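You operate a simulated robot arm through the tools that you are given. There is no shell and no other tool. Be economical: measure what you need, move in short steps, check, and stop when the job is done.

You are at the controls of a simulated two-armed robot. One attempt, no reset.

## Task
Take the ring cone and put it on top of the black case. Take the filter tin and put it on top of the seal cone. Open the middle drawer, fetch the paper roll and stand it in the inside of the middle drawer, then shut the drawer. Pick up the seals carton with one hand, pass it to the other hand and put it on the press bench top. Press the green counter button to switch it up. Put the blue tin from the top of the dispatch bench on top of the green tin. Take the grey block on the top of the dispatch bench and put it away on the shelf under the roller rack. Put the silver spring from the top of the dispatch bench on the top of the lift table. Put the bearing that says "57" from the assembly bench top on the pane of the light box and the bearing labelled "46" on the seat of the cradle. Close the hood drawer. Lift the tag cover open. Do these in any order. Set down upright: filter tin, paper roll, seals carton.

It is judged by the outcome, as a careful person would: the job done as asked, and still so three seconds after it is handed in. It fails if anything else is knocked over, pushed out of place, dropped, spilled or broken. Lids that push on must go on centred and level and be pressed home; caps that screw on are set level and turned clockwise until they are tight.

## Robot
Two 7-joint arms with two-finger parallel grippers on one trunk, on a base that drives. Base frame: it is fixed to the floor where the robot stands at the start and does not move with it; the origin is under the middle of the robot, x ahead of it, y to its left, z up; the surface under the hand at the start is at about z = 86. Readings come in cm, rad, newtons and seconds.
The left shoulder is at the start at [7, 17.7, 119.5], the right one opposite. With the tool pointing down near the work surface each hand reaches from about 28 to 72 cm from the robot's upright axis, wherever it stands, measured 20 degrees to its own side. Places, roughly: bearing [-325, -775, 75]; black case (18x8x8 cm) [310, 20, 20]; blue tin (6x6x5 cm) [-60, -770, 90]; filter tin (8x8x9 cm) [-310, 110, 30]; green counter button [-170, -200, 100]; green tin (9x9x9 cm) [-30, -790, 90]; grey block (12x8x8 cm) [-50, -790, 90]; hood drawer [-460, -800, 80]; inside of the middle drawer [-110, -40, 40]; middle drawer [-120, -40, 50]; pane of the light box (12x12 cm) [-476, -760, 86]; paper roll (8x8x16 cm) [-310, 80, 100]; press bench top (40x24 cm) [54, 68, 86]; ring cone (4x4x5 cm) [70, -10, 90]; seal cone (15x15x6 cm) [80, 170, 90]; seals carton [300, 75, 25]; seat of the cradle (18x18 cm) [-304, -672, 90]; shelf under the roller rack [80, -600, 40]; spring [-150, -800, 100]; tag cover [300, -480, 90]; top of the lift table [10, -790, 70]. Payload 3.43 kg a hand.
Tool frame (each hand has its own): the origin (TCP) lies between the finger pads and is the grasp point; the fingertips stand 3 cm ahead of it; z points along the fingers, y is the line along which they close. The gripper opens to 9.4 cm. The fingers are 2.8 cm wide and 1 cm thick; the gripper's body (5 by 9.6 cm) begins 5.5 cm behind the TCP.
Orientation is that of the tool frame in the base frame, as a unit quaternion [w, x, y, z]. With the fingers straight down and closing along the base's y, the tool's x points along the base's -x, its y along +y and its z along -z.

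## Interface
- The arms move only by the tool step_arm. It takes "left_commands", "right_commands" or both (then of equal length, played together; a hand with none holds still); each is text: rows parted by semicolons, each of 7 numbers parted by spaces: the shift along the tool's x, y, z in cm, then the turn, a rotation vector about the tool's x, y, z in degrees, then the opening, from 0 (shut) to 1 (fully open). In form: dx dy dz wx wy wz gripper; .... A call has 1 to 12 rows; each row is the pose to reach, as a shift and turn from the pose commanded when the call began, along the tool's axes at that moment. Each row takes 0.2 s and may step no farther than 5 cm and 0.15 rad from the row before; otherwise, or with a gripper value out of range, the whole call is refused. A pose out of reach is approached as far as the arm can. The call stops where the force on the tool passes 40 N (or 10 N more than at its start, if that is more) or the arm is blocked; 0.2 s more then pass. The fingers move at their own pace (about 15.3 cm/s each) and stop on an object; they squeeze with about 45 N. The grip force told is the motor's: it shows also when the fingers shut on nothing. Time passes only in rows, and 0.2 s behind the last, so rows that repeat a pose let the fingers close. It gives the time, the measured TCP pose, the force on the tool (base axes), the opening and the grip force at its end, in the units of the frame above (readings bear some noise), with the torque about the TCP (base axes, N m) and any sound that the robot's microphone picked up.
- Cameras (640 x 400 px; columns grow to the right, rows downward): "scene" is now at [13.13, 4.99, 148.79]; the picture's right is [0.43, -0.90, 0.00], its down [-0.62, -0.30, -0.72] and it looks along [0.65, 0.31, -0.69] (base axes); focal length 254 px, centre (320, 200). "left" rides on the left gripper at [7.6, -1.4, -10.3] in its tool frame; the picture's right is [0.18, 0.98, 0.00], its down [-0.75, 0.14, -0.64] and it looks along [-0.63, 0.12, 0.77] (tool axes); focal length 243 px, centre (320, 200). "right" rides on the right gripper at [7.6, 1.4, -10.3] in its tool frame; the picture's right is [-0.18, 0.98, 0.00], its down [-0.75, -0.14, -0.64] and it looks along [-0.63, -0.12, 0.77] (tool axes); focal length 243 px, centre (320, 200). There is no depth. A picture from a camera that has moved, and an enlarged one, comes with that camera's place and axes in the base frame and with its lens. The place of the scene camera against the robot may be out by one fixed shift of up to 2.5 cm in any direction.
- get_image(camera): a new picture of that camera. It takes no simulated time.
- move_column(by): slides the trunk up (or, below 0, down) by that many cm; the arms and the scene camera ride with it, the base frame stays. It gives what a move gives, with no picture.
- drive_base(legs): drives the robot by 1 to 6 legs, each [ahead, turn to the left] in cm and rad, along the robot's own axes; the way and the turn of a leg run together, so that a leg with both is an arc; at most 150 cm and 3.142 rad a leg. The arms and the cameras ride along, it lands a little off, and it stops where it bumps. It gives what a move gives.
- turn_head(pan, tilt): turns the head with the scene camera to pan (to the left, within 1.501 rad either way) and tilt (down, from -0.506 to 1.204), counted from straight ahead of the robot. It gives what a move gives.
- zoom(camera, box): a new picture of the part [left, top, right, bottom] of that camera's present view, enlarged. It takes no simulated time.
- hand_in(): hands the job in; it is judged then, once.

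Go step by step. Nothing tells you exact positions but the pictures and the camera data: compare them with the known pose of the tool, close in by small moves and look again before you grip or let go. The budget is 567 turns and 370 pictures, counting those below and the enlarged ones. Unless the task says otherwise, let go and move clear before handing in.

The tools are called after "Call:" as a command line: name --argument value ..., lists and objects as JSON in quotes. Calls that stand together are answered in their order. step_arm: Moves the arms, as the interface text tells. Its arguments: {"type":"object","properties":{"left_commands":{"type":"string"},"right_commands":{"type":"string"}},"required":[]} The other tools are called the same way: move_column (by) slides the trunk up or down; drive_base (legs) drives the base; turn_head (pan, tilt) turns the head that bears the scene camera; get_image (camera) takes a picture; zoom (camera, box) takes an enlarged picture of a part of a camera's view; hand_in () hands the job in.

At the start:

```text
t: 0.0
left_eef_pos: [40.22, 42.82, 116.49]
left_tcp_rot: [0.0, 0.0, 1.0, 0.0]
left_contact_force: [-0.2, 0.9, -0.1]
left_ft_torque: [-0.04, -0.02, 0.03]
left_finger_gap: 9.37
left_grip_force: 0.0
right_eef_pos: [42.29, 1.5, 118.94]
right_tcp_rot: [0.001, 0.001, 1.0, 0.001]
right_contact_force: [0.3, -0.1, 0.6]
right_ft_torque: [0.01, -0.03, -0.03]
right_finger_gap: 9.41
right_grip_force: 0.1
trunk travel left (down, up): [-77.5, 6.5]
robot x, y, heading: [0.07, -0.4, 0.002]
head pan, tilt: [0.442, 0.763]
```

scene: 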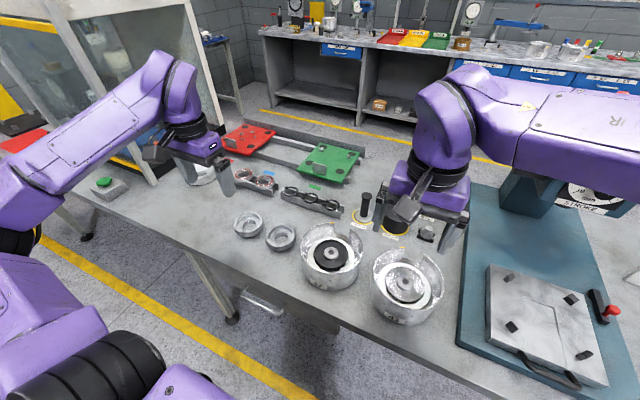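
right: 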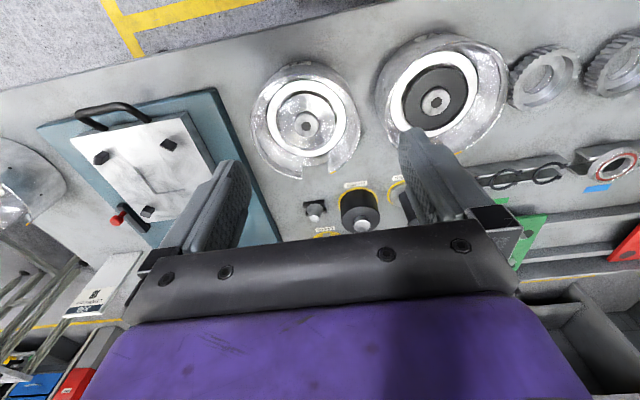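
left: 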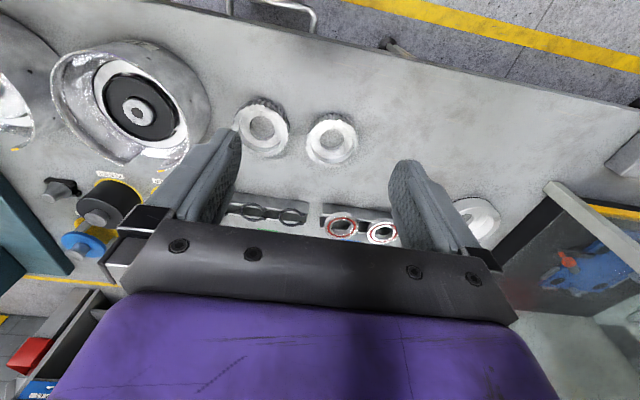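

I see the press bench ahead, with several fittings on it. I'll look around first to find the ring cone and the free area of the bench top.

Call:
turn_head --pan -0.1 --tilt 0.6

Call:
get_image --camera "scene"

Call:
zoom --camera "right" --box '[240, 60, 480, 240]'

```text
t: 1.0
left_eef_pos: [40.21, 42.82, 116.51]
left_tcp_rot: [-0.001, 0.0, 1.0, 0.0]
left_contact_force: [-0.3, 0.7, 0.7]
left_ft_torque: [-0.01, 0.01, 0.01]
left_finger_gap: 9.4
left_grip_force: 0.1
right_eef_pos: [42.34, 1.65, 118.92]
right_tcp_rot: [0.0, 0.001, 1.0, 0.001]
right_contact_force: [0.0, 0.1, 0.2]
right_ft_torque: [0.01, 0.0, -0.01]
right_finger_gap: 9.4
right_grip_force: 0.0
trunk travel left (down, up): [-77.5, 6.5]
robot x, y, heading: [-0.39, 0.14, 0.002]
head pan, tilt: [-0.099, 0.6]
```

```text
366 pictures are left
camera scene: at [14.48, 0.61, 150.18], right [-0.1, -1.0, 0.0], down [-0.56, 0.06, -0.82], along [0.82, -0.08, -0.57], focal length 254 px, centre (320, 200)
```

scene: 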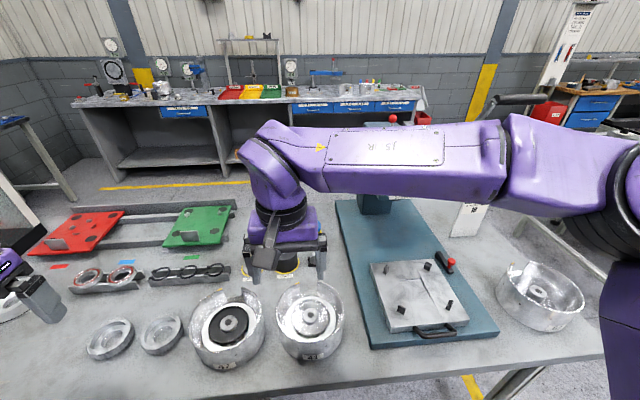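

```text
2.22 times, centred on (360, 150) of right
camera zoom: at [34.79, 3.13, 129.03], right [0.19, 0.98, 0.0], down [0.75, -0.14, 0.64], along [0.63, -0.12, -0.77], focal length 539 px, centre (231, 311)
```

zoom: 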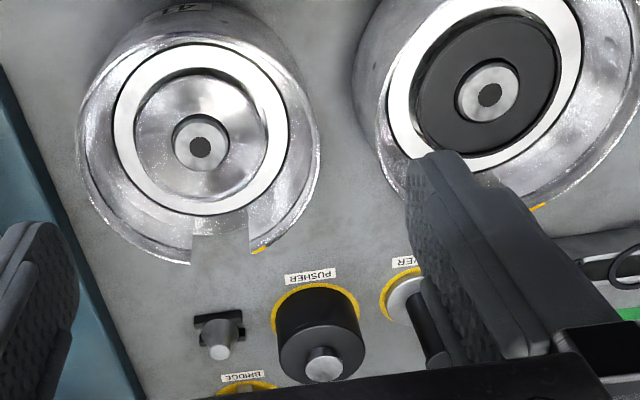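

The right arm hides the tools on the bench. I'll swing it aside and look again.

Call:
step_arm --right_commands "0 -5 0 0 0 0 1; 0 -10 0 0 0 0 1; 0 -15 0 0 0 0 1; 0 -20 0 0 0 0 1; 0 -25 0 0 0 0 1; 0 -30 0 0 0 0 1"

Call:
turn_head --pan 0 --tilt 0.6

Call:
get_image --camera "scene"

```text
t: 2.4
left_eef_pos: [40.23, 42.76, 116.36]
left_tcp_rot: [0.0, 0.0, 1.0, 0.001]
left_contact_force: [-0.7, 1.1, -1.1]
left_ft_torque: [-0.01, -0.02, 0.01]
left_finger_gap: 9.37
left_grip_force: 0.1
right_eef_pos: [42.3, -24.76, 118.94]
right_tcp_rot: [0.0, -0.001, 1.0, 0.0]
right_contact_force: [-0.2, 0.2, -0.6]
right_ft_torque: [0.01, 0.03, 0.03]
right_finger_gap: 9.41
right_grip_force: 0.2
right hand out of reach, approached as far as the arm can: row 6
trunk travel left (down, up): [-77.5, 6.5]
robot x, y, heading: [-0.17, 0.23, 0.0]
head pan, tilt: [-0.099, 0.6]
```

```text
t: 3.0
left_eef_pos: [40.23, 42.66, 116.4]
left_tcp_rot: [0.0, 0.0, 1.0, 0.0]
left_contact_force: [-0.1, -0.4, 0.0]
left_ft_torque: [-0.01, 0.0, 0.05]
left_finger_gap: 9.38
left_grip_force: 0.1
right_eef_pos: [42.42, -24.66, 118.98]
right_tcp_rot: [0.001, 0.001, 1.0, 0.001]
right_contact_force: [0.0, -0.3, 0.0]
right_ft_torque: [0.0, 0.02, -0.02]
right_finger_gap: 9.4
right_grip_force: 0.1
trunk travel left (down, up): [-77.5, 6.5]
robot x, y, heading: [0.32, 0.11, -0.005]
head pan, tilt: [0.0, 0.6]
```

```text
364 pictures are left
camera scene: at [14.55, 1.52, 150.18], right [0.0, -1.0, 0.0], down [-0.57, 0.0, -0.82], along [0.82, 0.0, -0.57], focal length 254 px, centre (320, 200)
```

scene: 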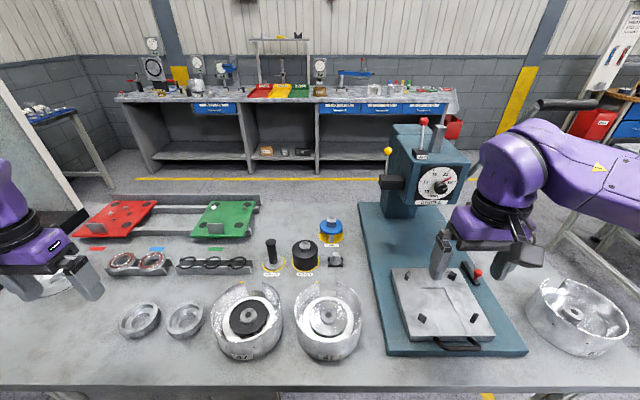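

Call:
zoom --camera "scene" --box '[250, 200, 400, 294]'

Call:
zoom --camera "scene" --box '[110, 70, 350, 200]'

```text
4.26 times, centred on (325, 247) of scene
camera zoom: at [14.55, 1.52, 150.18], right [0.0, -1.0, 0.0], down [-0.57, 0.0, -0.82], along [0.82, 0.0, -0.57], focal length 1083 px, centre (299, 0)
```

zoom: 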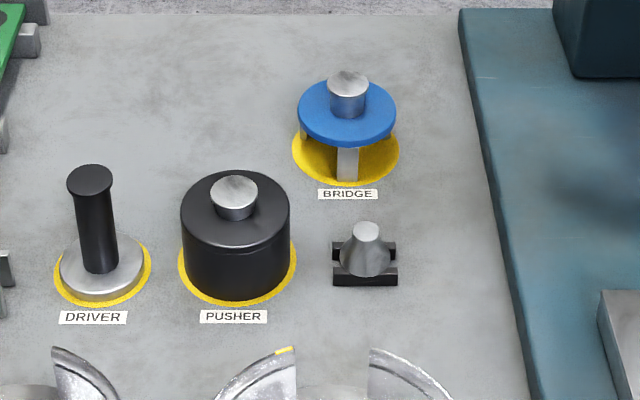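

```text
2.67 times, centred on (230, 135) of scene
camera zoom: at [14.55, 1.52, 150.18], right [0.0, -1.0, 0.0], down [-0.57, 0.0, -0.82], along [0.82, 0.0, -0.57], focal length 679 px, centre (560, 373)
```

zoom: 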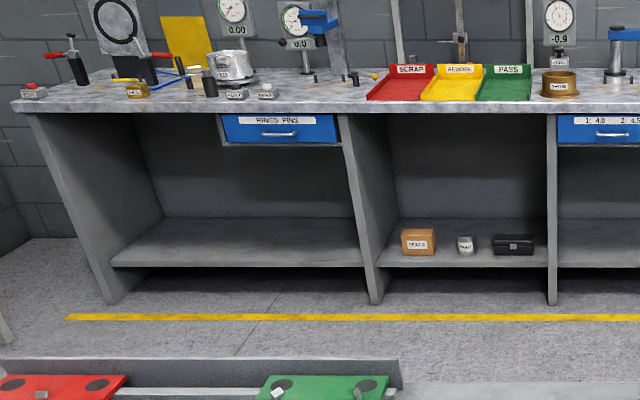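

The ring cone is the grey cone in a black rest, at about (70, -3, 89). I'll bring the right hand over it and look.

Call:
step_arm --right_commands "0 5 0 0 0 0 1; 0 10 0 0 0 0 1; -3 14 0 0 0 0 1; -7 17 0 0 0 0 1; -11 20 0 0 0 0 1; -15.5 21.5 0 0 0 0 1; -20 21.5 0 0 0 0 1; -24 21.5 0 0 0 0 1; -27 21.5 0 0 0 0 1; -27 21.5 4 0 0 0 1; -27 21.5 8 0 0 0 1; -27 21.5 12 0 0 0 1"

Call:
get_image --camera "right"

```text
t: 5.6
left_eef_pos: [40.2, 43.06, 116.35]
left_tcp_rot: [0.0, 0.0, 1.0, -0.001]
left_contact_force: [0.7, 0.4, 0.5]
left_ft_torque: [-0.01, -0.01, 0.02]
left_finger_gap: 9.39
left_grip_force: 0.0
right_eef_pos: [61.02, -5.92, 111.23]
right_tcp_rot: [0.002, 0.0, 1.0, 0.001]
right_contact_force: [0.0, 0.2, 0.4]
right_ft_torque: [0.0, 0.03, 0.01]
right_finger_gap: 9.4
right_grip_force: 0.1
right hand out of reach, approached as far as the arm can: row 6, 7, 8, 9, 10, 11, 12
trunk travel left (down, up): [-77.5, 6.5]
robot x, y, heading: [-0.15, -0.13, 0.002]
head pan, tilt: [0.0, 0.6]
```

```text
361 pictures are left
camera right: at [53.48, -4.33, 121.24], right [0.19, 0.98, 0.0], down [0.75, -0.14, 0.64], along [0.63, -0.12, -0.76], focal length 243 px, centre (320, 200)
```

right: 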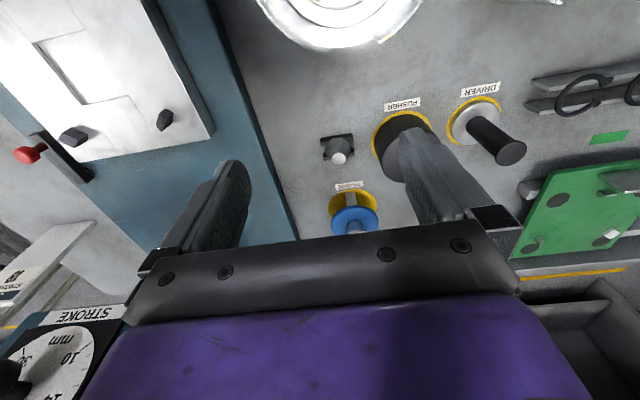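

The cone is at about (71.4, -5), too far out. I'll drive ahead 11 cm.

Call:
drive_base --legs '[[11, 0]]'

Call:
get_image --camera "right"

```text
t: 6.8
left_eef_pos: [50.46, 42.89, 116.69]
left_tcp_rot: [0.001, -0.001, 1.0, 0.001]
left_contact_force: [-0.4, -0.1, -0.2]
left_ft_torque: [-0.03, -0.01, -0.03]
left_finger_gap: 9.4
left_grip_force: 0.0
right_eef_pos: [71.41, -5.97, 111.32]
right_tcp_rot: [0.003, -0.001, 1.0, 0.001]
right_contact_force: [-0.4, 0.2, 0.4]
right_ft_torque: [-0.02, -0.01, 0.0]
right_finger_gap: 9.39
right_grip_force: 0.1
trunk travel left (down, up): [-77.5, 6.5]
robot x, y, heading: [10.85, -0.13, 0.003]
head pan, tilt: [0.0, 0.6]
```

```text
360 pictures are left
camera right: at [63.85, -4.39, 121.37], right [0.18, 0.98, 0.0], down [0.75, -0.14, 0.65], along [0.63, -0.12, -0.76], focal length 243 px, centre (320, 200)
```

right: 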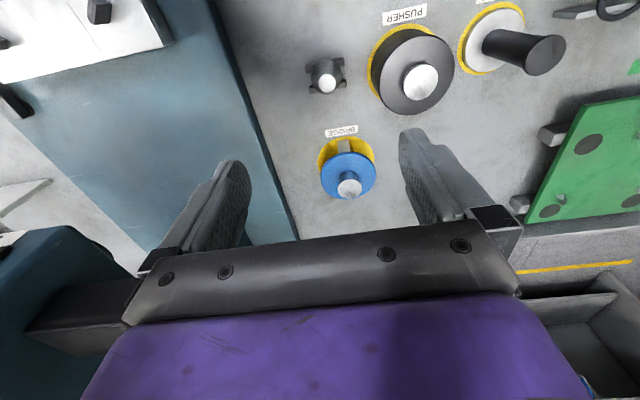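

Call:
step_arm --right_commands "0.2 0.7 4 0 0 0 1; 0.2 0.7 8 0 0 0 1; 0.2 0.7 12 0 0 0 1; 0.2 0.7 14 0 0 0 1"

Call:
get_image --camera "right"

```text
t: 7.8
left_eef_pos: [50.62, 42.89, 116.52]
left_tcp_rot: [0.0, -0.001, 1.0, 0.0]
left_contact_force: [-1.1, 0.1, 0.1]
left_ft_torque: [-0.01, 0.0, 0.02]
left_finger_gap: 9.42
left_grip_force: 0.0
right_eef_pos: [71.5, -5.4, 97.05]
right_tcp_rot: [0.002, -0.001, 1.0, 0.001]
right_contact_force: [-0.2, -0.2, 0.0]
right_ft_torque: [-0.01, 0.0, -0.01]
right_finger_gap: 9.41
right_grip_force: 0.0
trunk travel left (down, up): [-77.5, 6.5]
robot x, y, heading: [10.33, -0.34, -0.001]
head pan, tilt: [0.0, 0.6]
```

```text
359 pictures are left
camera right: at [63.84, -3.87, 107.21], right [0.18, 0.98, 0.0], down [0.75, -0.14, 0.64], along [0.63, -0.12, -0.76], focal length 243 px, centre (320, 200)
```

right: 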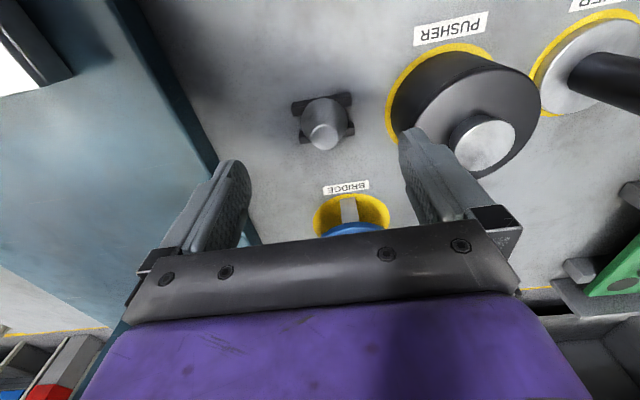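

Call:
step_arm --right_commands "0 0.2 0 0 0 0 0.55; 0 0.3 0 0 0 0 0.55; 0 0.3 3 0 0 0 0.55; 0 0.3 5 0 0 0 0.55; 0 0.3 6 0 0 0 0.55"

Call:
get_image --camera "right"

```text
t: 9.0
left_eef_pos: [50.76, 42.82, 116.46]
left_tcp_rot: [0.0, 0.0, 1.0, 0.0]
left_contact_force: [0.1, 0.2, -0.2]
left_ft_torque: [0.0, 0.01, -0.02]
left_finger_gap: 9.41
left_grip_force: 0.2
right_eef_pos: [71.68, -5.03, 91.22]
right_tcp_rot: [0.001, 0.0, 1.0, 0.001]
right_contact_force: [-0.1, -0.5, -0.6]
right_ft_torque: [-0.04, -0.04, -0.05]
right_finger_gap: 5.17
right_grip_force: 0.0
trunk travel left (down, up): [-77.5, 6.5]
robot x, y, heading: [10.44, -0.14, 0.001]
head pan, tilt: [0.0, 0.6]
```

```text
358 pictures are left
camera right: at [64.01, -3.44, 101.34], right [0.18, 0.98, 0.0], down [0.75, -0.14, 0.64], along [0.63, -0.12, -0.77], focal length 243 px, centre (320, 200)
```

right: 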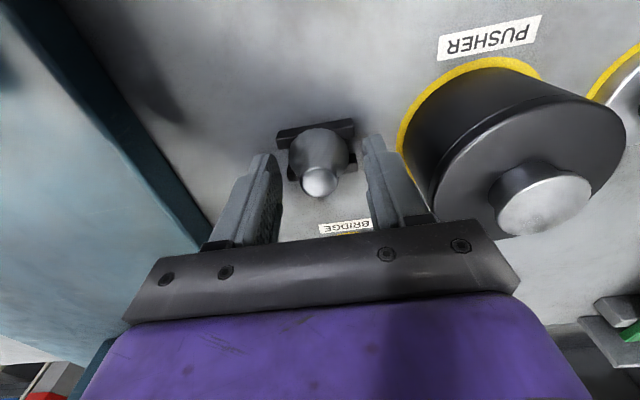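

Call:
step_arm --right_commands "0 0 0.7 0 0 0 0.55; 0 0 0.7 0 0 0 0; 0 0 0.7 0 0 0 0; 0 0 0.7 0 0 0 0; 0 0 -1.5 0 0 0 0; 0 0 -4 0 0 0 0; 0 0 -8 0 0 0 0"

Call:
get_image --camera "right"

```text
t: 10.6
left_eef_pos: [50.59, 42.93, 116.51]
left_tcp_rot: [0.001, 0.0, 1.0, -0.001]
left_contact_force: [-1.1, 0.1, -0.4]
left_ft_torque: [0.01, -0.02, -0.01]
left_finger_gap: 9.4
left_grip_force: 0.1
right_eef_pos: [71.48, -4.9, 99.24]
right_tcp_rot: [0.0, 0.0, 1.0, 0.001]
right_contact_force: [-0.7, -0.5, -0.4]
right_ft_torque: [0.01, -0.03, 0.02]
right_finger_gap: 2.01
right_grip_force: 44.9
trunk travel left (down, up): [-77.5, 6.5]
robot x, y, heading: [10.35, -0.34, 0.003]
head pan, tilt: [0.0, 0.6]
```

```text
357 pictures are left
camera right: at [63.88, -3.43, 109.32], right [0.18, 0.98, 0.0], down [0.75, -0.14, 0.64], along [0.63, -0.12, -0.77], focal length 243 px, centre (320, 200)
```

right: 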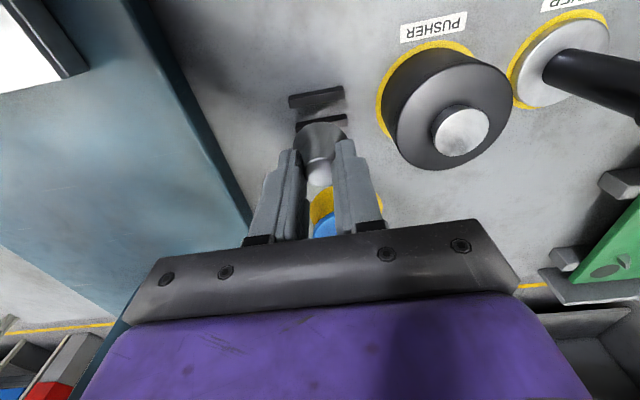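

The cone is held. I'll lift and tuck the hands, back off, and look around for the way to the far bench.

Call:
step_arm --right_commands "0 0 -5 0 0 0 0; 0 0 -10 0 0 0 0; 3 0 -15 0 0 0 0; 7 -2 -17 0 0 0 0; 11 -4 -17 0 0 0 0; 15 -7 -17 0 0 0 0; 19 -10 -17 0 0 0 0; 23 -13 -17 0 0 0 0; 25 -15 -17 0 0 0 0" --left_commands "0 0 -1 0 0 0 1; 0 0 -2 0 0 0 1; 2 -3 -2 0 0 0 1; 5 -6 -2 0 0 0 1; 5 -9 -2 0 0 0 1; 5 -12 -2 0 0 0 1; 5 -15 -2 0 0 0 1; 5 -17 -2 0 0 0 1; 5 -17 -2 0 0 0 1"

Call:
turn_head --pan -0.9 --tilt 0.45

Call:
get_image --camera "scene"

Call:
turn_head --pan 0.9 --tilt 0.45

Call:
get_image --camera "scene"

```text
refused: row 3 steps farther than a row can; nothing moved
```

```text
t: 11.8
left_eef_pos: [50.63, 42.89, 116.5]
left_tcp_rot: [0.0, -0.001, 1.0, -0.001]
left_contact_force: [-0.7, 0.0, -0.7]
left_ft_torque: [0.01, -0.03, 0.04]
left_finger_gap: 9.43
left_grip_force: 0.1
right_eef_pos: [71.73, -4.89, 99.17]
right_tcp_rot: [0.001, 0.0, 1.0, 0.001]
right_contact_force: [-0.2, -0.4, -0.7]
right_ft_torque: [0.02, 0.0, -0.02]
right_finger_gap: 2.02
right_grip_force: 45.1
trunk travel left (down, up): [-77.5, 6.5]
robot x, y, heading: [10.44, 0.35, 0.003]
head pan, tilt: [-0.901, 0.45]
```

```text
356 pictures are left
camera scene: at [21.99, -5.7, 151.53], right [-0.78, -0.62, 0.0], down [-0.27, 0.34, -0.9], along [0.56, -0.7, -0.44], focal length 254 px, centre (320, 200)
```

scene: 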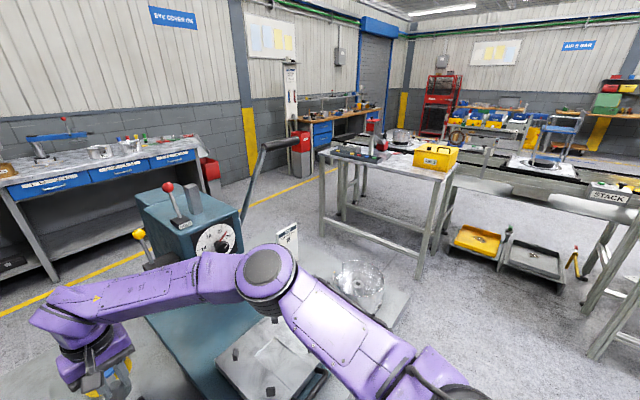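

```text
t: 13.6
left_eef_pos: [50.7, 42.88, 116.56]
left_tcp_rot: [0.0, -0.001, 1.0, 0.0]
left_contact_force: [-0.8, 0.5, 0.6]
left_ft_torque: [0.02, -0.02, -0.02]
left_finger_gap: 9.4
left_grip_force: 0.0
right_eef_pos: [71.65, -4.9, 99.25]
right_tcp_rot: [0.001, -0.001, 1.0, 0.001]
right_contact_force: [0.0, 0.4, -0.7]
right_ft_torque: [0.09, 0.03, 0.04]
right_finger_gap: 2.02
right_grip_force: 45.6
trunk travel left (down, up): [-77.5, 6.5]
robot x, y, heading: [10.68, 0.18, -0.002]
head pan, tilt: [0.901, 0.45]
```

```text
355 pictures are left
camera scene: at [21.96, 8.69, 151.53], right [0.78, -0.62, 0.0], down [-0.27, -0.34, -0.9], along [0.56, 0.71, -0.44], focal length 254 px, centre (320, 200)
```

scene: 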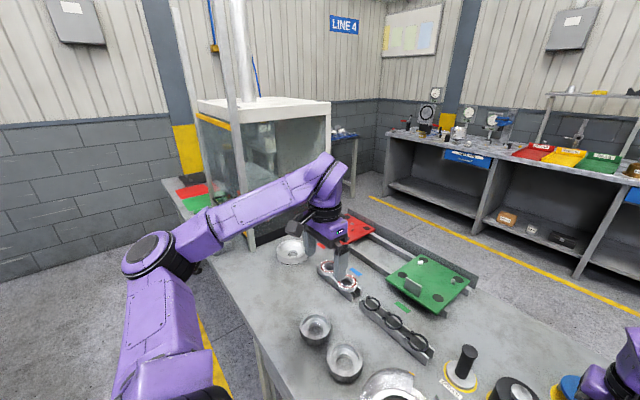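

Redo the tuck move with smaller steps. The aisle to the right of the press bench, from about y=-60 to y=-190, looks clear.

Call:
step_arm --right_commands "0 0 -5 0 0 0 0; 0 0 -10 0 0 0 0; 2 0 -14 0 0 0 0; 5 0 -17 0 0 0 0; 9 -1 -17 0 0 0 0; 13 -3 -17 0 0 0 0; 17 -5 -17 0 0 0 0; 21 -7 -17 0 0 0 0; 25 -9 -17 0 0 0 0; 27 -12 -17 0 0 0 0" --left_commands "0 0 -1 0 0 0 1; 0 0 -2 0 0 0 1; 2 -3 -2 0 0 0 1; 4 -6 -2 0 0 0 1; 5 -9 -2 0 0 0 1; 5 -12 -2 0 0 0 1; 5 -15 -2 0 0 0 1; 5 -17 -2 0 0 0 1; 5 -17 -2 0 0 0 1; 5 -17 -2 0 0 0 1"

Call:
drive_base --legs '[[-30, 0]]'

```text
t: 15.8
left_eef_pos: [45.46, 25.64, 118.56]
left_tcp_rot: [0.002, -0.001, 1.0, 0.001]
left_contact_force: [-1.3, -1.2, 0.0]
left_ft_torque: [0.01, -0.02, -0.01]
left_finger_gap: 9.39
left_grip_force: 0.1
right_eef_pos: [44.19, -17.1, 115.95]
right_tcp_rot: [0.002, 0.0, 1.0, 0.002]
right_contact_force: [-0.1, -0.1, -0.4]
right_ft_torque: [0.01, 0.01, 0.03]
right_finger_gap: 2.02
right_grip_force: 45.1
trunk travel left (down, up): [-77.5, 6.5]
robot x, y, heading: [10.47, 0.27, 0.005]
head pan, tilt: [0.901, 0.45]
```

```text
t: 17.9
left_eef_pos: [15.55, 25.95, 118.41]
left_tcp_rot: [-0.001, -0.003, 1.0, 0.0]
left_contact_force: [0.7, 0.5, -0.7]
left_ft_torque: [0.03, -0.01, 0.01]
left_finger_gap: 9.44
left_grip_force: 0.1
right_eef_pos: [14.59, -16.88, 115.94]
right_tcp_rot: [0.001, -0.001, 1.0, 0.001]
right_contact_force: [-0.1, 0.8, -0.8]
right_ft_torque: [-0.02, 0.0, 0.03]
right_finger_gap: 2.02
right_grip_force: 45.2
trunk travel left (down, up): [-77.5, 6.5]
robot x, y, heading: [-19.44, -0.45, 0.004]
head pan, tilt: [0.901, 0.45]
```

Call:
drive_base --legs '[[0, -1.571]]'

Call:
turn_head --pan 0 --tilt 0.5

Call:
get_image --camera "scene"

```text
t: 22.0
left_eef_pos: [7.15, -34.66, 118.52]
left_tcp_rot: [0.0, 0.7, 0.714, 0.0]
left_contact_force: [-0.8, 0.2, -0.3]
left_ft_torque: [0.0, 0.02, 0.01]
left_finger_gap: 9.38
left_grip_force: 0.1
right_eef_pos: [-35.64, -34.32, 115.99]
right_tcp_rot: [0.002, 0.7, 0.714, 0.0]
right_contact_force: [-1.0, -0.3, -1.0]
right_ft_torque: [0.01, -0.01, 0.01]
right_finger_gap: 2.02
right_grip_force: 45.0
trunk travel left (down, up): [-77.5, 6.5]
robot x, y, heading: [-19.38, 0.01, -1.547]
head pan, tilt: [0.901, 0.45]
```

```text
t: 23.2
left_eef_pos: [7.16, -34.77, 118.44]
left_tcp_rot: [0.0, 0.7, 0.714, 0.0]
left_contact_force: [0.5, 0.2, -0.4]
left_ft_torque: [0.0, -0.01, 0.01]
left_finger_gap: 9.39
left_grip_force: 0.0
right_eef_pos: [-35.67, -34.36, 116.06]
right_tcp_rot: [0.002, 0.7, 0.714, 0.0]
right_contact_force: [0.1, 0.1, -1.0]
right_ft_torque: [-0.02, 0.0, 0.03]
right_finger_gap: 2.01
right_grip_force: 44.9
trunk travel left (down, up): [-77.5, 6.5]
robot x, y, heading: [-19.74, -0.08, -1.548]
head pan, tilt: [0.0, 0.499]
```

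```text
354 pictures are left
camera scene: at [-18.47, -12.78, 151.09], right [-1.0, -0.02, 0.0], down [-0.01, 0.48, -0.88], along [0.02, -0.88, -0.48], focal length 254 px, centre (320, 200)
```

scene: 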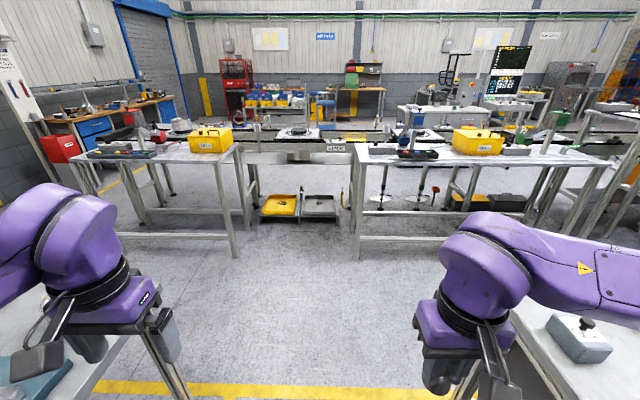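

Call:
drive_base --legs '[[120, 0], [0, 1.548], [150, 0], [67, 0]]'

Call:
turn_head --pan 0.8 --tilt 0.5

Call:
get_image --camera "scene"

```text
t: 43.4
left_eef_pos: [238.14, -82.14, 118.47]
left_tcp_rot: [0.0, -0.017, 1.0, 0.0]
left_contact_force: [0.0, 0.4, -0.7]
left_ft_torque: [-0.01, -0.02, 0.01]
left_finger_gap: 9.4
left_grip_force: 0.0
right_eef_pos: [238.03, -125.0, 115.9]
right_tcp_rot: [0.002, -0.016, 1.0, 0.001]
right_contact_force: [-0.3, -0.5, 0.3]
right_ft_torque: [0.01, -0.01, 0.0]
right_finger_gap: 2.0
right_grip_force: 44.6
trunk travel left (down, up): [-77.5, 6.5]
robot x, y, heading: [204.0, -109.16, 0.036]
head pan, tilt: [0.0, 0.499]
```

```text
t: 44.6
left_eef_pos: [238.22, -82.19, 118.44]
left_tcp_rot: [0.0, -0.017, 1.0, 0.0]
left_contact_force: [-0.1, -0.1, -0.2]
left_ft_torque: [-0.01, -0.03, 0.01]
left_finger_gap: 9.39
left_grip_force: 0.0
right_eef_pos: [238.27, -124.98, 115.95]
right_tcp_rot: [0.001, -0.016, 1.0, 0.0]
right_contact_force: [-0.7, -0.9, -0.1]
right_ft_torque: [0.01, 0.01, 0.01]
right_finger_gap: 2.01
right_grip_force: 45.5
trunk travel left (down, up): [-77.5, 6.5]
robot x, y, heading: [203.68, -109.09, 0.035]
head pan, tilt: [0.799, 0.499]
```

```text
353 pictures are left
camera scene: at [215.71, -100.81, 151.09], right [0.74, -0.67, 0.0], down [-0.32, -0.35, -0.88], along [0.59, 0.65, -0.48], focal length 254 px, centre (320, 200)
```

scene: 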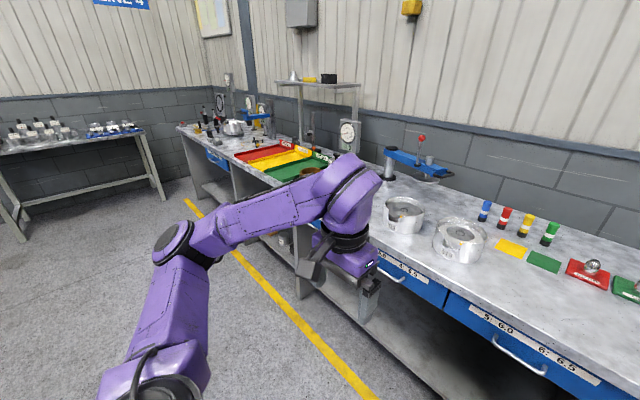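

Call:
drive_base --legs '[[0, 1.536], [140, 0], [11, 0], [0, -1.571]]'

Call:
turn_head --pan 0 --tilt 0.75

Call:
get_image --camera "scene"

```text
t: 60.0
left_eef_pos: [232.82, 67.89, 118.55]
left_tcp_rot: [0.0, -0.016, 1.0, 0.0]
left_contact_force: [-0.9, -0.8, 1.2]
left_ft_torque: [-0.05, 0.01, -0.01]
left_finger_gap: 9.38
left_grip_force: 0.0
right_eef_pos: [232.88, 25.12, 115.93]
right_tcp_rot: [0.001, -0.016, 1.0, 0.001]
right_contact_force: [-0.1, 0.9, -0.8]
right_ft_torque: [0.03, 0.0, 0.0]
right_finger_gap: 1.97
right_grip_force: 45.0
trunk travel left (down, up): [-77.5, 6.5]
robot x, y, heading: [198.4, 41.36, 0.034]
head pan, tilt: [0.799, 0.499]
```

```text
t: 61.1
left_eef_pos: [232.86, 67.98, 118.44]
left_tcp_rot: [0.0, -0.016, 1.0, 0.0]
left_contact_force: [0.1, 0.7, -0.5]
left_ft_torque: [0.0, -0.02, 0.01]
left_finger_gap: 9.41
left_grip_force: 0.2
right_eef_pos: [232.78, 25.15, 116.01]
right_tcp_rot: [0.0, -0.015, 1.0, 0.001]
right_contact_force: [-0.2, 0.0, -0.6]
right_ft_torque: [-0.03, 0.03, -0.01]
right_finger_gap: 1.99
right_grip_force: 44.9
trunk travel left (down, up): [-77.5, 6.5]
robot x, y, heading: [198.53, 41.22, 0.038]
head pan, tilt: [0.0, 0.75]
```

```text
352 pictures are left
camera scene: at [212.52, 42.88, 148.89], right [0.03, -1.0, 0.0], down [-0.68, -0.02, -0.73], along [0.73, 0.02, -0.68], focal length 254 px, centre (320, 200)
```

scene: 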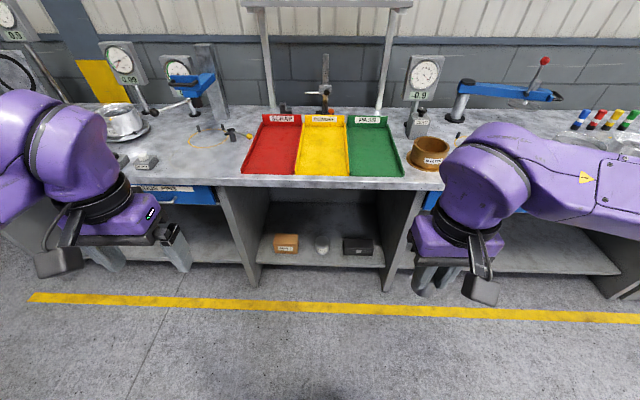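

The carton, white tin and black case stand on the shelf of the bay. I lower the trunk and then approach.

Call:
move_column --by -74

Call:
drive_base --legs '[[0, -0.036], [30, 0]]'

Call:
turn_head --pan 0 --tilt 0.5

Call:
get_image --camera "scene"

Call:
get_image --camera "right"

```text
refused: -74 is not a number from -40 to 40
```

```text
t: 63.5
left_eef_pos: [263.85, 67.02, 118.57]
left_tcp_rot: [0.001, -0.003, 1.0, 0.0]
left_contact_force: [0.1, -0.1, -0.2]
left_ft_torque: [-0.03, 0.01, 0.01]
left_finger_gap: 9.41
left_grip_force: 0.0
right_eef_pos: [262.71, 24.19, 115.99]
right_tcp_rot: [0.001, -0.002, 1.0, 0.001]
right_contact_force: [0.1, 0.3, -0.7]
right_ft_torque: [0.01, 0.04, -0.01]
right_finger_gap: 2.0
right_grip_force: 44.6
trunk travel left (down, up): [-77.5, 6.5]
robot x, y, heading: [228.58, 40.93, 0.003]
head pan, tilt: [0.0, 0.75]
```

```text
t: 64.3
left_eef_pos: [263.93, 67.06, 118.42]
left_tcp_rot: [0.0, -0.003, 1.0, -0.001]
left_contact_force: [-0.7, 0.8, -0.5]
left_ft_torque: [0.0, 0.01, 0.0]
left_finger_gap: 9.41
left_grip_force: 0.1
right_eef_pos: [262.8, 24.13, 115.9]
right_tcp_rot: [0.001, -0.002, 1.0, 0.001]
right_contact_force: [0.4, -1.0, -1.0]
right_ft_torque: [0.0, 0.01, 0.0]
right_finger_gap: 2.01
right_grip_force: 44.9
trunk travel left (down, up): [-77.5, 6.5]
robot x, y, heading: [228.91, 40.84, -0.001]
head pan, tilt: [0.0, 0.499]
```

```text
351 pictures are left
camera scene: at [243.76, 42.52, 151.07], right [0.0, -1.0, 0.0], down [-0.48, 0.0, -0.88], along [0.88, 0.0, -0.48], focal length 254 px, centre (320, 200)
```

scene: 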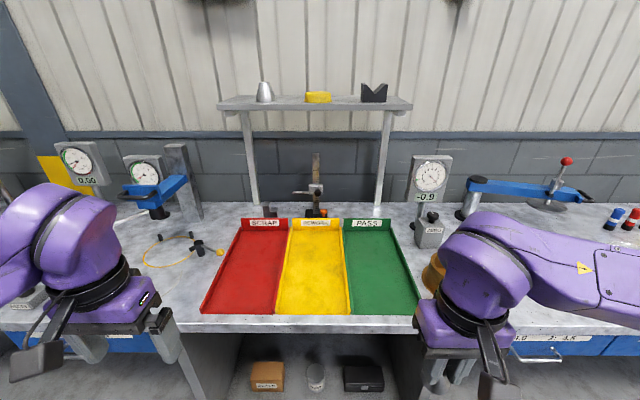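

```text
350 pictures are left
camera right: at [255.25, 25.73, 126.07], right [0.18, 0.98, 0.0], down [0.75, -0.14, 0.64], along [0.63, -0.12, -0.77], focal length 243 px, centre (320, 200)
```

right: 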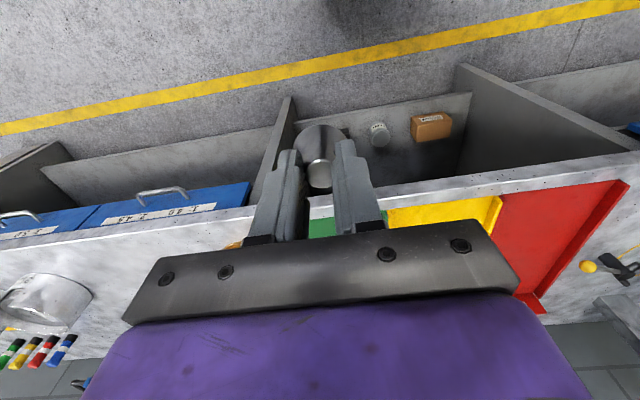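

Call:
move_column --by -37

Call:
move_column --by -37

Call:
get_image --camera "scene"

```text
t: 67.9
left_eef_pos: [263.94, 67.13, 81.5]
left_tcp_rot: [0.0, -0.003, 1.0, 0.0]
left_contact_force: [0.7, -0.5, 1.3]
left_ft_torque: [-0.04, 0.02, 0.03]
left_finger_gap: 9.41
left_grip_force: 0.1
right_eef_pos: [262.82, 24.15, 78.97]
right_tcp_rot: [0.002, -0.002, 1.0, 0.0]
right_contact_force: [-0.5, -0.4, -0.7]
right_ft_torque: [0.0, 0.01, 0.02]
right_finger_gap: 2.0
right_grip_force: 45.4
trunk travel left (down, up): [-40.5, 43.5]
robot x, y, heading: [228.79, 41.08, 0.006]
head pan, tilt: [0.0, 0.499]
```

```text
t: 71.5
left_eef_pos: [263.88, 66.96, 44.42]
left_tcp_rot: [-0.001, -0.003, 1.0, 0.0]
left_contact_force: [-0.1, 0.3, -0.3]
left_ft_torque: [0.01, 0.02, 0.04]
left_finger_gap: 9.4
left_grip_force: 0.1
right_eef_pos: [262.83, 24.21, 41.91]
right_tcp_rot: [0.001, -0.002, 1.0, 0.001]
right_contact_force: [-0.4, -0.4, -1.7]
right_ft_torque: [0.0, 0.01, -0.01]
right_finger_gap: 2.04
right_grip_force: 45.2
trunk travel left (down, up): [-3.5, 80.5]
robot x, y, heading: [229.0, 41.52, 0.002]
head pan, tilt: [0.0, 0.499]
```

```text
349 pictures are left
camera scene: at [243.68, 42.51, 77.09], right [0.0, -1.0, 0.0], down [-0.48, 0.0, -0.88], along [0.88, 0.0, -0.48], focal length 254 px, centre (320, 200)
```

scene: 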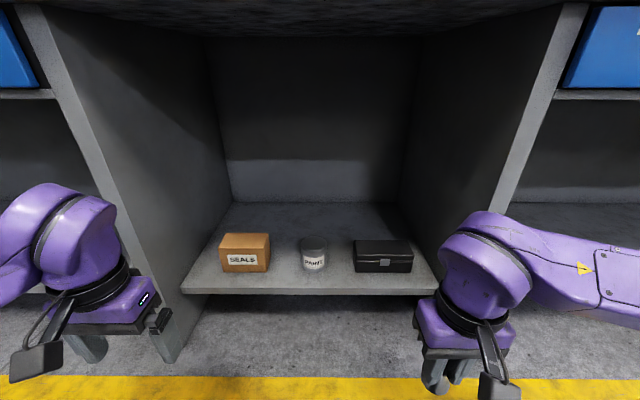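

The case top is near z 24, centred at about (310, 22). I'll shift the robot left and forward so that the right arm clears the bay's right panel.

Call:
step_arm --left_commands "3 0 0 0 0 0 1; 5 0 0 0 0 0 1"

Call:
drive_base --legs '[[0, 0.5], [22, 0], [0, -0.5]]'

Call:
get_image --camera "scene"

Call:
get_image --camera "right"

```text
t: 72.1
left_eef_pos: [259.2, 67.78, 44.51]
left_tcp_rot: [0.001, -0.001, 1.0, 0.0]
left_contact_force: [0.7, -0.6, 0.4]
left_ft_torque: [0.02, 0.0, 0.03]
left_finger_gap: 9.4
left_grip_force: 0.0
left hand out of reach, approached as far as the arm can: row 2
right_eef_pos: [262.81, 24.23, 41.96]
right_tcp_rot: [0.001, -0.001, 1.0, 0.001]
right_contact_force: [1.2, 0.6, -1.5]
right_ft_torque: [-0.01, 0.01, 0.03]
right_finger_gap: 2.03
right_grip_force: 45.0
trunk travel left (down, up): [-3.5, 80.5]
robot x, y, heading: [228.88, 41.36, 0.001]
head pan, tilt: [0.0, 0.499]
```

```text
t: 76.6
left_eef_pos: [277.9, 79.21, 44.55]
left_tcp_rot: [0.0, -0.01, 1.0, 0.0]
left_contact_force: [0.0, 0.3, 0.9]
left_ft_torque: [0.03, 0.02, 0.01]
left_finger_gap: 9.41
left_grip_force: 0.1
right_eef_pos: [282.42, 35.61, 42.07]
right_tcp_rot: [0.002, -0.011, 1.0, 0.001]
right_contact_force: [0.5, 0.2, -0.4]
right_ft_torque: [0.03, 0.0, -0.01]
right_finger_gap: 2.0
right_grip_force: 44.9
trunk travel left (down, up): [-3.5, 80.5]
robot x, y, heading: [248.22, 51.66, 0.019]
head pan, tilt: [0.0, 0.499]
```

```text
348 pictures are left
camera scene: at [262.93, 53.62, 77.09], right [0.02, -1.0, 0.0], down [-0.48, -0.01, -0.88], along [0.88, 0.02, -0.48], focal length 254 px, centre (320, 200)
```

scene: 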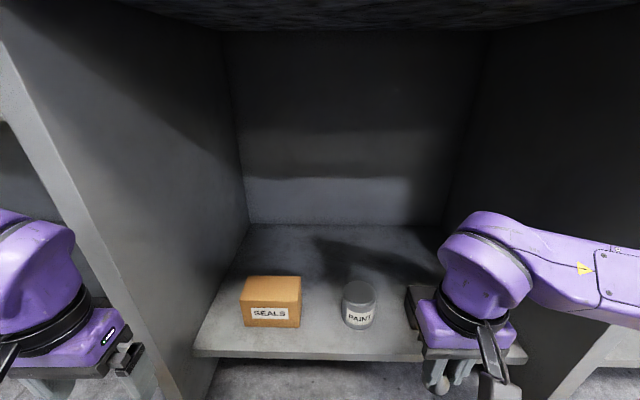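

```text
347 pictures are left
camera right: at [274.69, 37.06, 52.08], right [0.16, 0.99, 0.0], down [0.76, -0.13, 0.64], along [0.63, -0.1, -0.77], focal length 243 px, centre (320, 200)
```

right: 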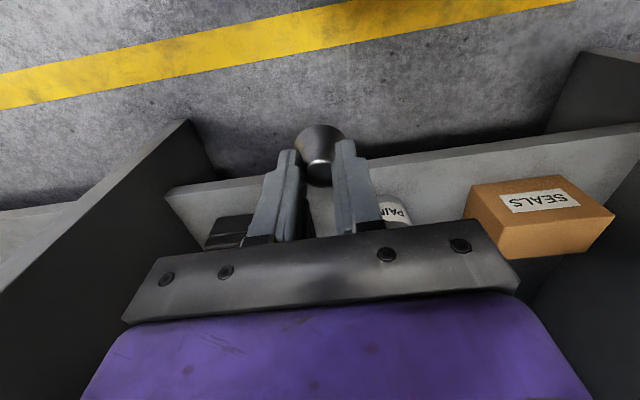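

Call:
step_arm --right_commands "-4 0 0 0 0 0 0; -8 -2 0 0 0 0 0; -12 -4 0 0 0 0 0; -16 -7 0 0 0 0 0; -19 -10 0 0 0 0 0; -22 -12 0 0 0 0 0"

Call:
get_image --camera "right"

Call:
get_image --camera "scene"

```text
t: 78.0
left_eef_pos: [277.88, 79.17, 44.6]
left_tcp_rot: [0.0, -0.011, 1.0, 0.0]
left_contact_force: [-0.9, -0.1, -0.1]
left_ft_torque: [-0.03, -0.01, -0.02]
left_finger_gap: 9.43
left_grip_force: 0.1
right_eef_pos: [297.78, 29.5, 42.16]
right_tcp_rot: [0.0, -0.011, 1.0, 0.002]
right_contact_force: [-0.2, -0.5, 0.2]
right_ft_torque: [0.0, 0.0, 0.03]
right_finger_gap: 2.01
right_grip_force: 44.5
right hand out of reach, approached as far as the arm can: row 4, 5, 6
trunk travel left (down, up): [-3.5, 80.5]
robot x, y, heading: [247.96, 51.82, 0.02]
head pan, tilt: [0.0, 0.499]
```

```text
346 pictures are left
camera right: at [290.12, 30.95, 52.16], right [0.16, 0.99, 0.0], down [0.76, -0.13, 0.64], along [0.63, -0.1, -0.77], focal length 243 px, centre (320, 200)
```

right: 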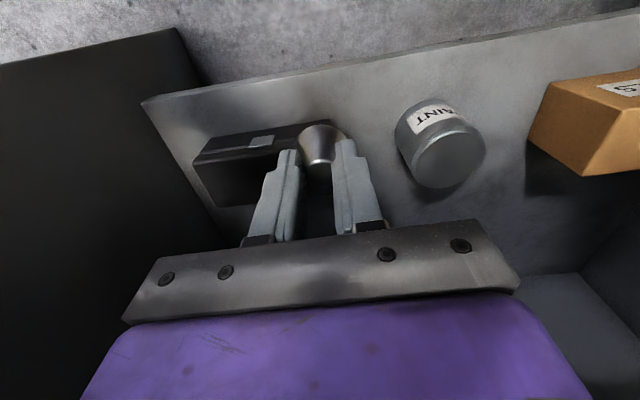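

```text
345 pictures are left
camera scene: at [262.93, 53.63, 77.09], right [0.02, -1.0, 0.0], down [-0.48, -0.01, -0.88], along [0.88, 0.02, -0.48], focal length 254 px, centre (320, 200)
```

scene: 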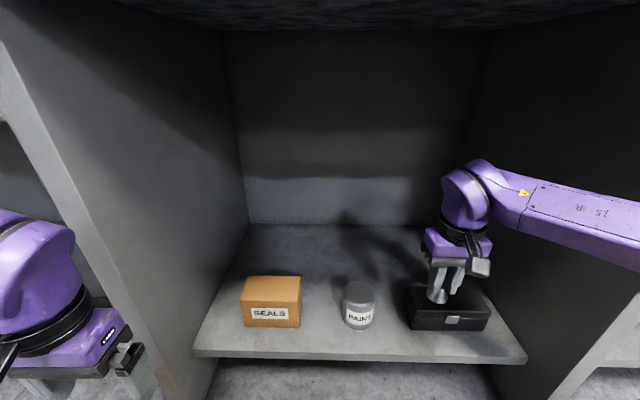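

Call:
step_arm --right_commands "0 0 4 0 0 0 0; 0 0 8 0 0 0 0; -3 -2 9 0 0 0 0; -6 -4 9 0 0 0 0; -9 -6 9 0 0 0 0; -11.5 -7 9 0 0 0 0"

Call:
get_image --camera "right"

Call:
zoom --camera "scene" --box '[360, 220, 560, 345]'

```text
t: 79.4
left_eef_pos: [277.94, 79.05, 44.55]
left_tcp_rot: [0.0, -0.011, 1.0, 0.0]
left_contact_force: [0.2, -1.1, -0.8]
left_ft_torque: [0.02, 0.0, 0.01]
left_finger_gap: 9.41
left_grip_force: 0.0
right_eef_pos: [302.67, 26.32, 33.0]
right_tcp_rot: [0.0, -0.01, 1.0, 0.001]
right_contact_force: [-0.5, 0.5, 0.4]
right_ft_torque: [-0.01, 0.01, 0.02]
right_finger_gap: 2.04
right_grip_force: 44.8
right hand out of reach, approached as far as the arm can: row 4, 5, 6
trunk travel left (down, up): [-3.5, 80.5]
robot x, y, heading: [248.16, 51.67, 0.027]
head pan, tilt: [0.0, 0.499]
```

```text
344 pictures are left
camera right: at [295.04, 27.75, 43.11], right [0.16, 0.99, 0.0], down [0.76, -0.13, 0.64], along [0.63, -0.1, -0.77], focal length 243 px, centre (320, 200)
```

right: 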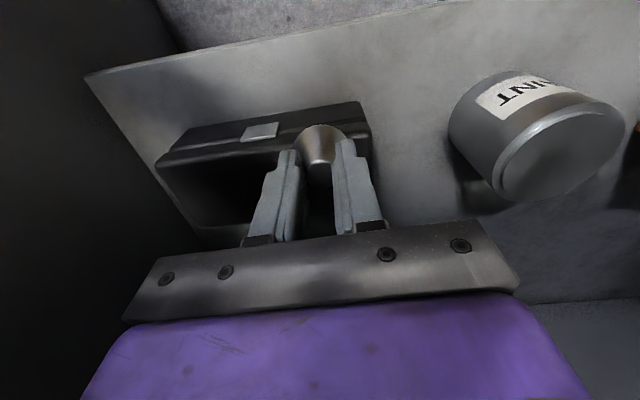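

```text
3.20 times, centred on (460, 282) of scene
camera zoom: at [262.93, 53.63, 77.09], right [0.02, -1.0, 0.0], down [-0.48, -0.01, -0.88], along [0.88, 0.02, -0.48], focal length 814 px, centre (-128, -64)
```

zoom: 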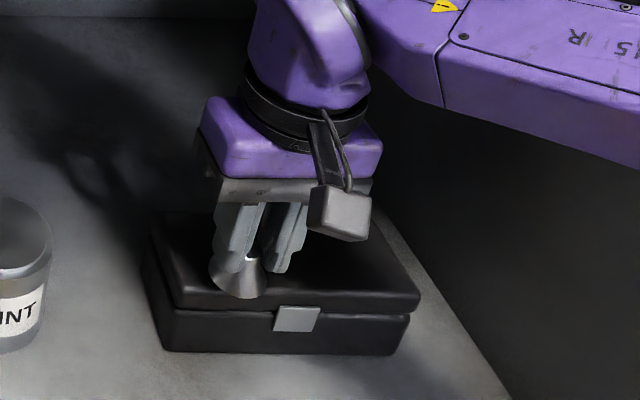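

Call:
step_arm --left_commands "0 -4 0 0 0 0 1; 0 -8 0 0 0 0 1; 0 -11 0 0 0 0 1"

Call:
drive_base --legs '[[5.5, 0]]'

Call:
get_image --camera "scene"

Call:
get_image --camera "right"

```text
t: 80.2
left_eef_pos: [281.7, 77.53, 44.8]
left_tcp_rot: [0.0, -0.01, 1.0, -0.001]
left_contact_force: [0.5, 0.4, -0.2]
left_ft_torque: [0.03, -0.04, 0.02]
left_finger_gap: 9.4
left_grip_force: 0.0
left hand out of reach, approached as far as the arm can: row 1, 2, 3
right_eef_pos: [302.61, 26.48, 32.96]
right_tcp_rot: [0.002, -0.009, 1.0, 0.001]
right_contact_force: [-0.5, -0.3, -0.9]
right_ft_torque: [0.02, 0.01, -0.01]
right_finger_gap: 2.03
right_grip_force: 45.0
trunk travel left (down, up): [-3.5, 80.5]
robot x, y, heading: [247.78, 51.79, 0.024]
head pan, tilt: [0.0, 0.499]
```

```text
t: 81.2
left_eef_pos: [287.38, 77.65, 44.62]
left_tcp_rot: [0.0, -0.009, 1.0, 0.0]
left_contact_force: [0.5, -0.1, -1.1]
left_ft_torque: [0.0, 0.02, 0.0]
left_finger_gap: 9.4
left_grip_force: 0.1
right_eef_pos: [308.09, 26.57, 33.06]
right_tcp_rot: [0.001, -0.011, 1.0, 0.001]
right_contact_force: [-0.2, -0.8, -0.6]
right_ft_torque: [-0.02, -0.01, 0.0]
right_finger_gap: 2.04
right_grip_force: 45.0
trunk travel left (down, up): [-3.5, 80.5]
robot x, y, heading: [253.83, 52.09, 0.019]
head pan, tilt: [0.0, 0.499]
```

```text
342 pictures are left
camera scene: at [268.45, 53.76, 77.09], right [0.02, -1.0, 0.0], down [-0.48, -0.01, -0.88], along [0.88, 0.02, -0.48], focal length 254 px, centre (320, 200)
```

scene: 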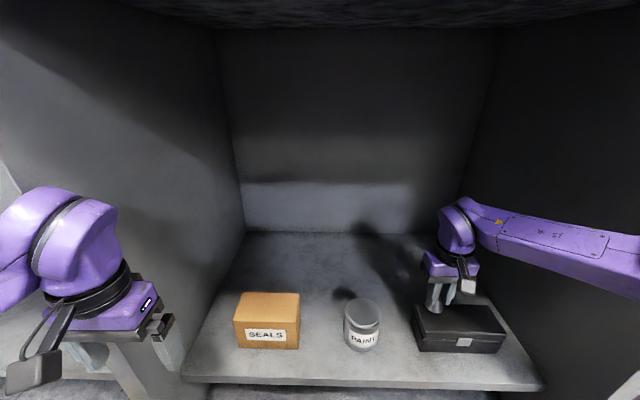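

```text
341 pictures are left
camera right: at [300.57, 27.91, 43.11], right [0.16, 0.99, 0.0], down [0.76, -0.13, 0.64], along [0.63, -0.1, -0.77], focal length 243 px, centre (320, 200)
```

right: 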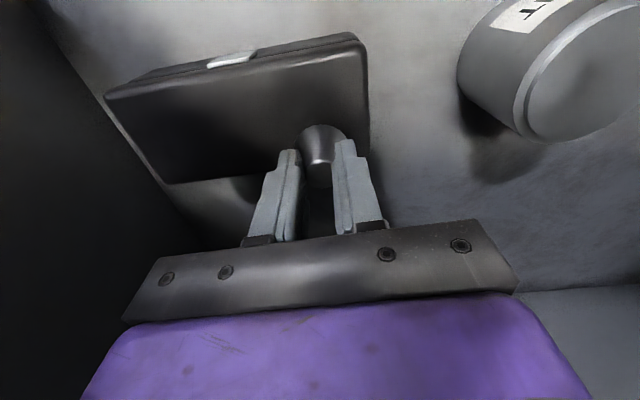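

Call:
step_arm --right_commands "0.5 -2.5 0 0 0 0 0; 1 -5 0 0 0 0 0; 1 -5 2 0 0 0 0"

Call:
get_image --camera "right"

Call:
zoom --camera "scene" --box '[380, 240, 540, 370]'

```text
t: 82.0
left_eef_pos: [287.39, 77.74, 44.76]
left_tcp_rot: [0.0, -0.01, 1.0, 0.001]
left_contact_force: [-0.6, -0.8, -0.4]
left_ft_torque: [-0.01, -0.01, -0.01]
left_finger_gap: 9.4
left_grip_force: 0.0
right_eef_pos: [308.22, 26.38, 33.06]
right_tcp_rot: [0.0, -0.011, 1.0, 0.001]
right_contact_force: [0.4, 1.2, -0.2]
right_ft_torque: [0.01, -0.01, 0.01]
right_finger_gap: 2.0
right_grip_force: 44.7
right hand out of reach, approached as far as the arm can: row 1, 2, 3
trunk travel left (down, up): [-3.5, 80.5]
robot x, y, heading: [253.62, 51.85, 0.023]
head pan, tilt: [0.0, 0.499]
```

```text
340 pictures are left
camera right: at [300.57, 27.9, 43.11], right [0.16, 0.99, 0.0], down [0.76, -0.13, 0.64], along [0.63, -0.1, -0.77], focal length 243 px, centre (320, 200)
```

right: 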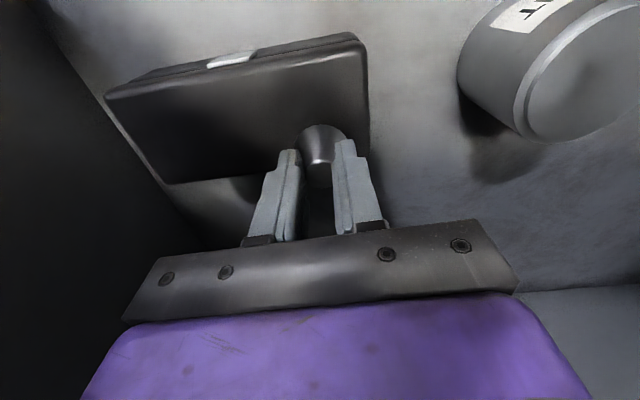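

```text
3.08 times, centred on (460, 305) of scene
camera zoom: at [268.46, 53.76, 77.09], right [0.02, -1.0, 0.0], down [-0.48, -0.01, -0.88], along [0.88, 0.02, -0.48], focal length 783 px, centre (-111, -123)
```

zoom: 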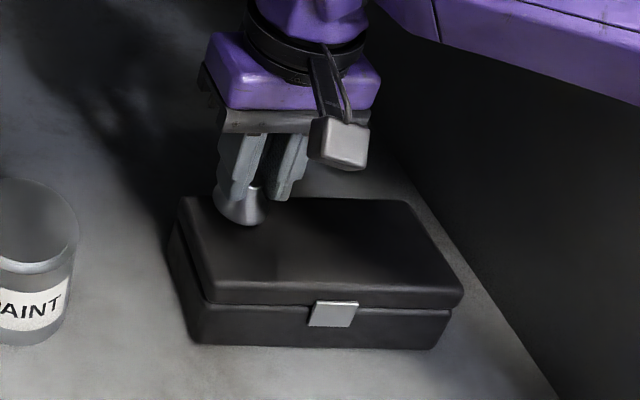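

Call:
step_arm --right_commands "4 2 -1 0 0 0 0; 7 3.7 -2 0 0 0 0"

```text
t: 82.5
left_eef_pos: [287.27, 77.68, 44.62]
left_tcp_rot: [0.0, -0.009, 1.0, 0.001]
left_contact_force: [0.4, -0.6, -0.1]
left_ft_torque: [0.01, 0.0, 0.0]
left_finger_gap: 9.43
left_grip_force: 0.0
right_eef_pos: [301.14, 30.16, 35.06]
right_tcp_rot: [0.0, -0.01, 1.0, 0.0]
right_contact_force: [0.4, 0.3, -1.0]
right_ft_torque: [-0.02, 0.01, -0.04]
right_finger_gap: 2.0
right_grip_force: 45.6
trunk travel left (down, up): [-3.5, 80.5]
robot x, y, heading: [253.82, 51.96, 0.022]
head pan, tilt: [0.0, 0.499]
```

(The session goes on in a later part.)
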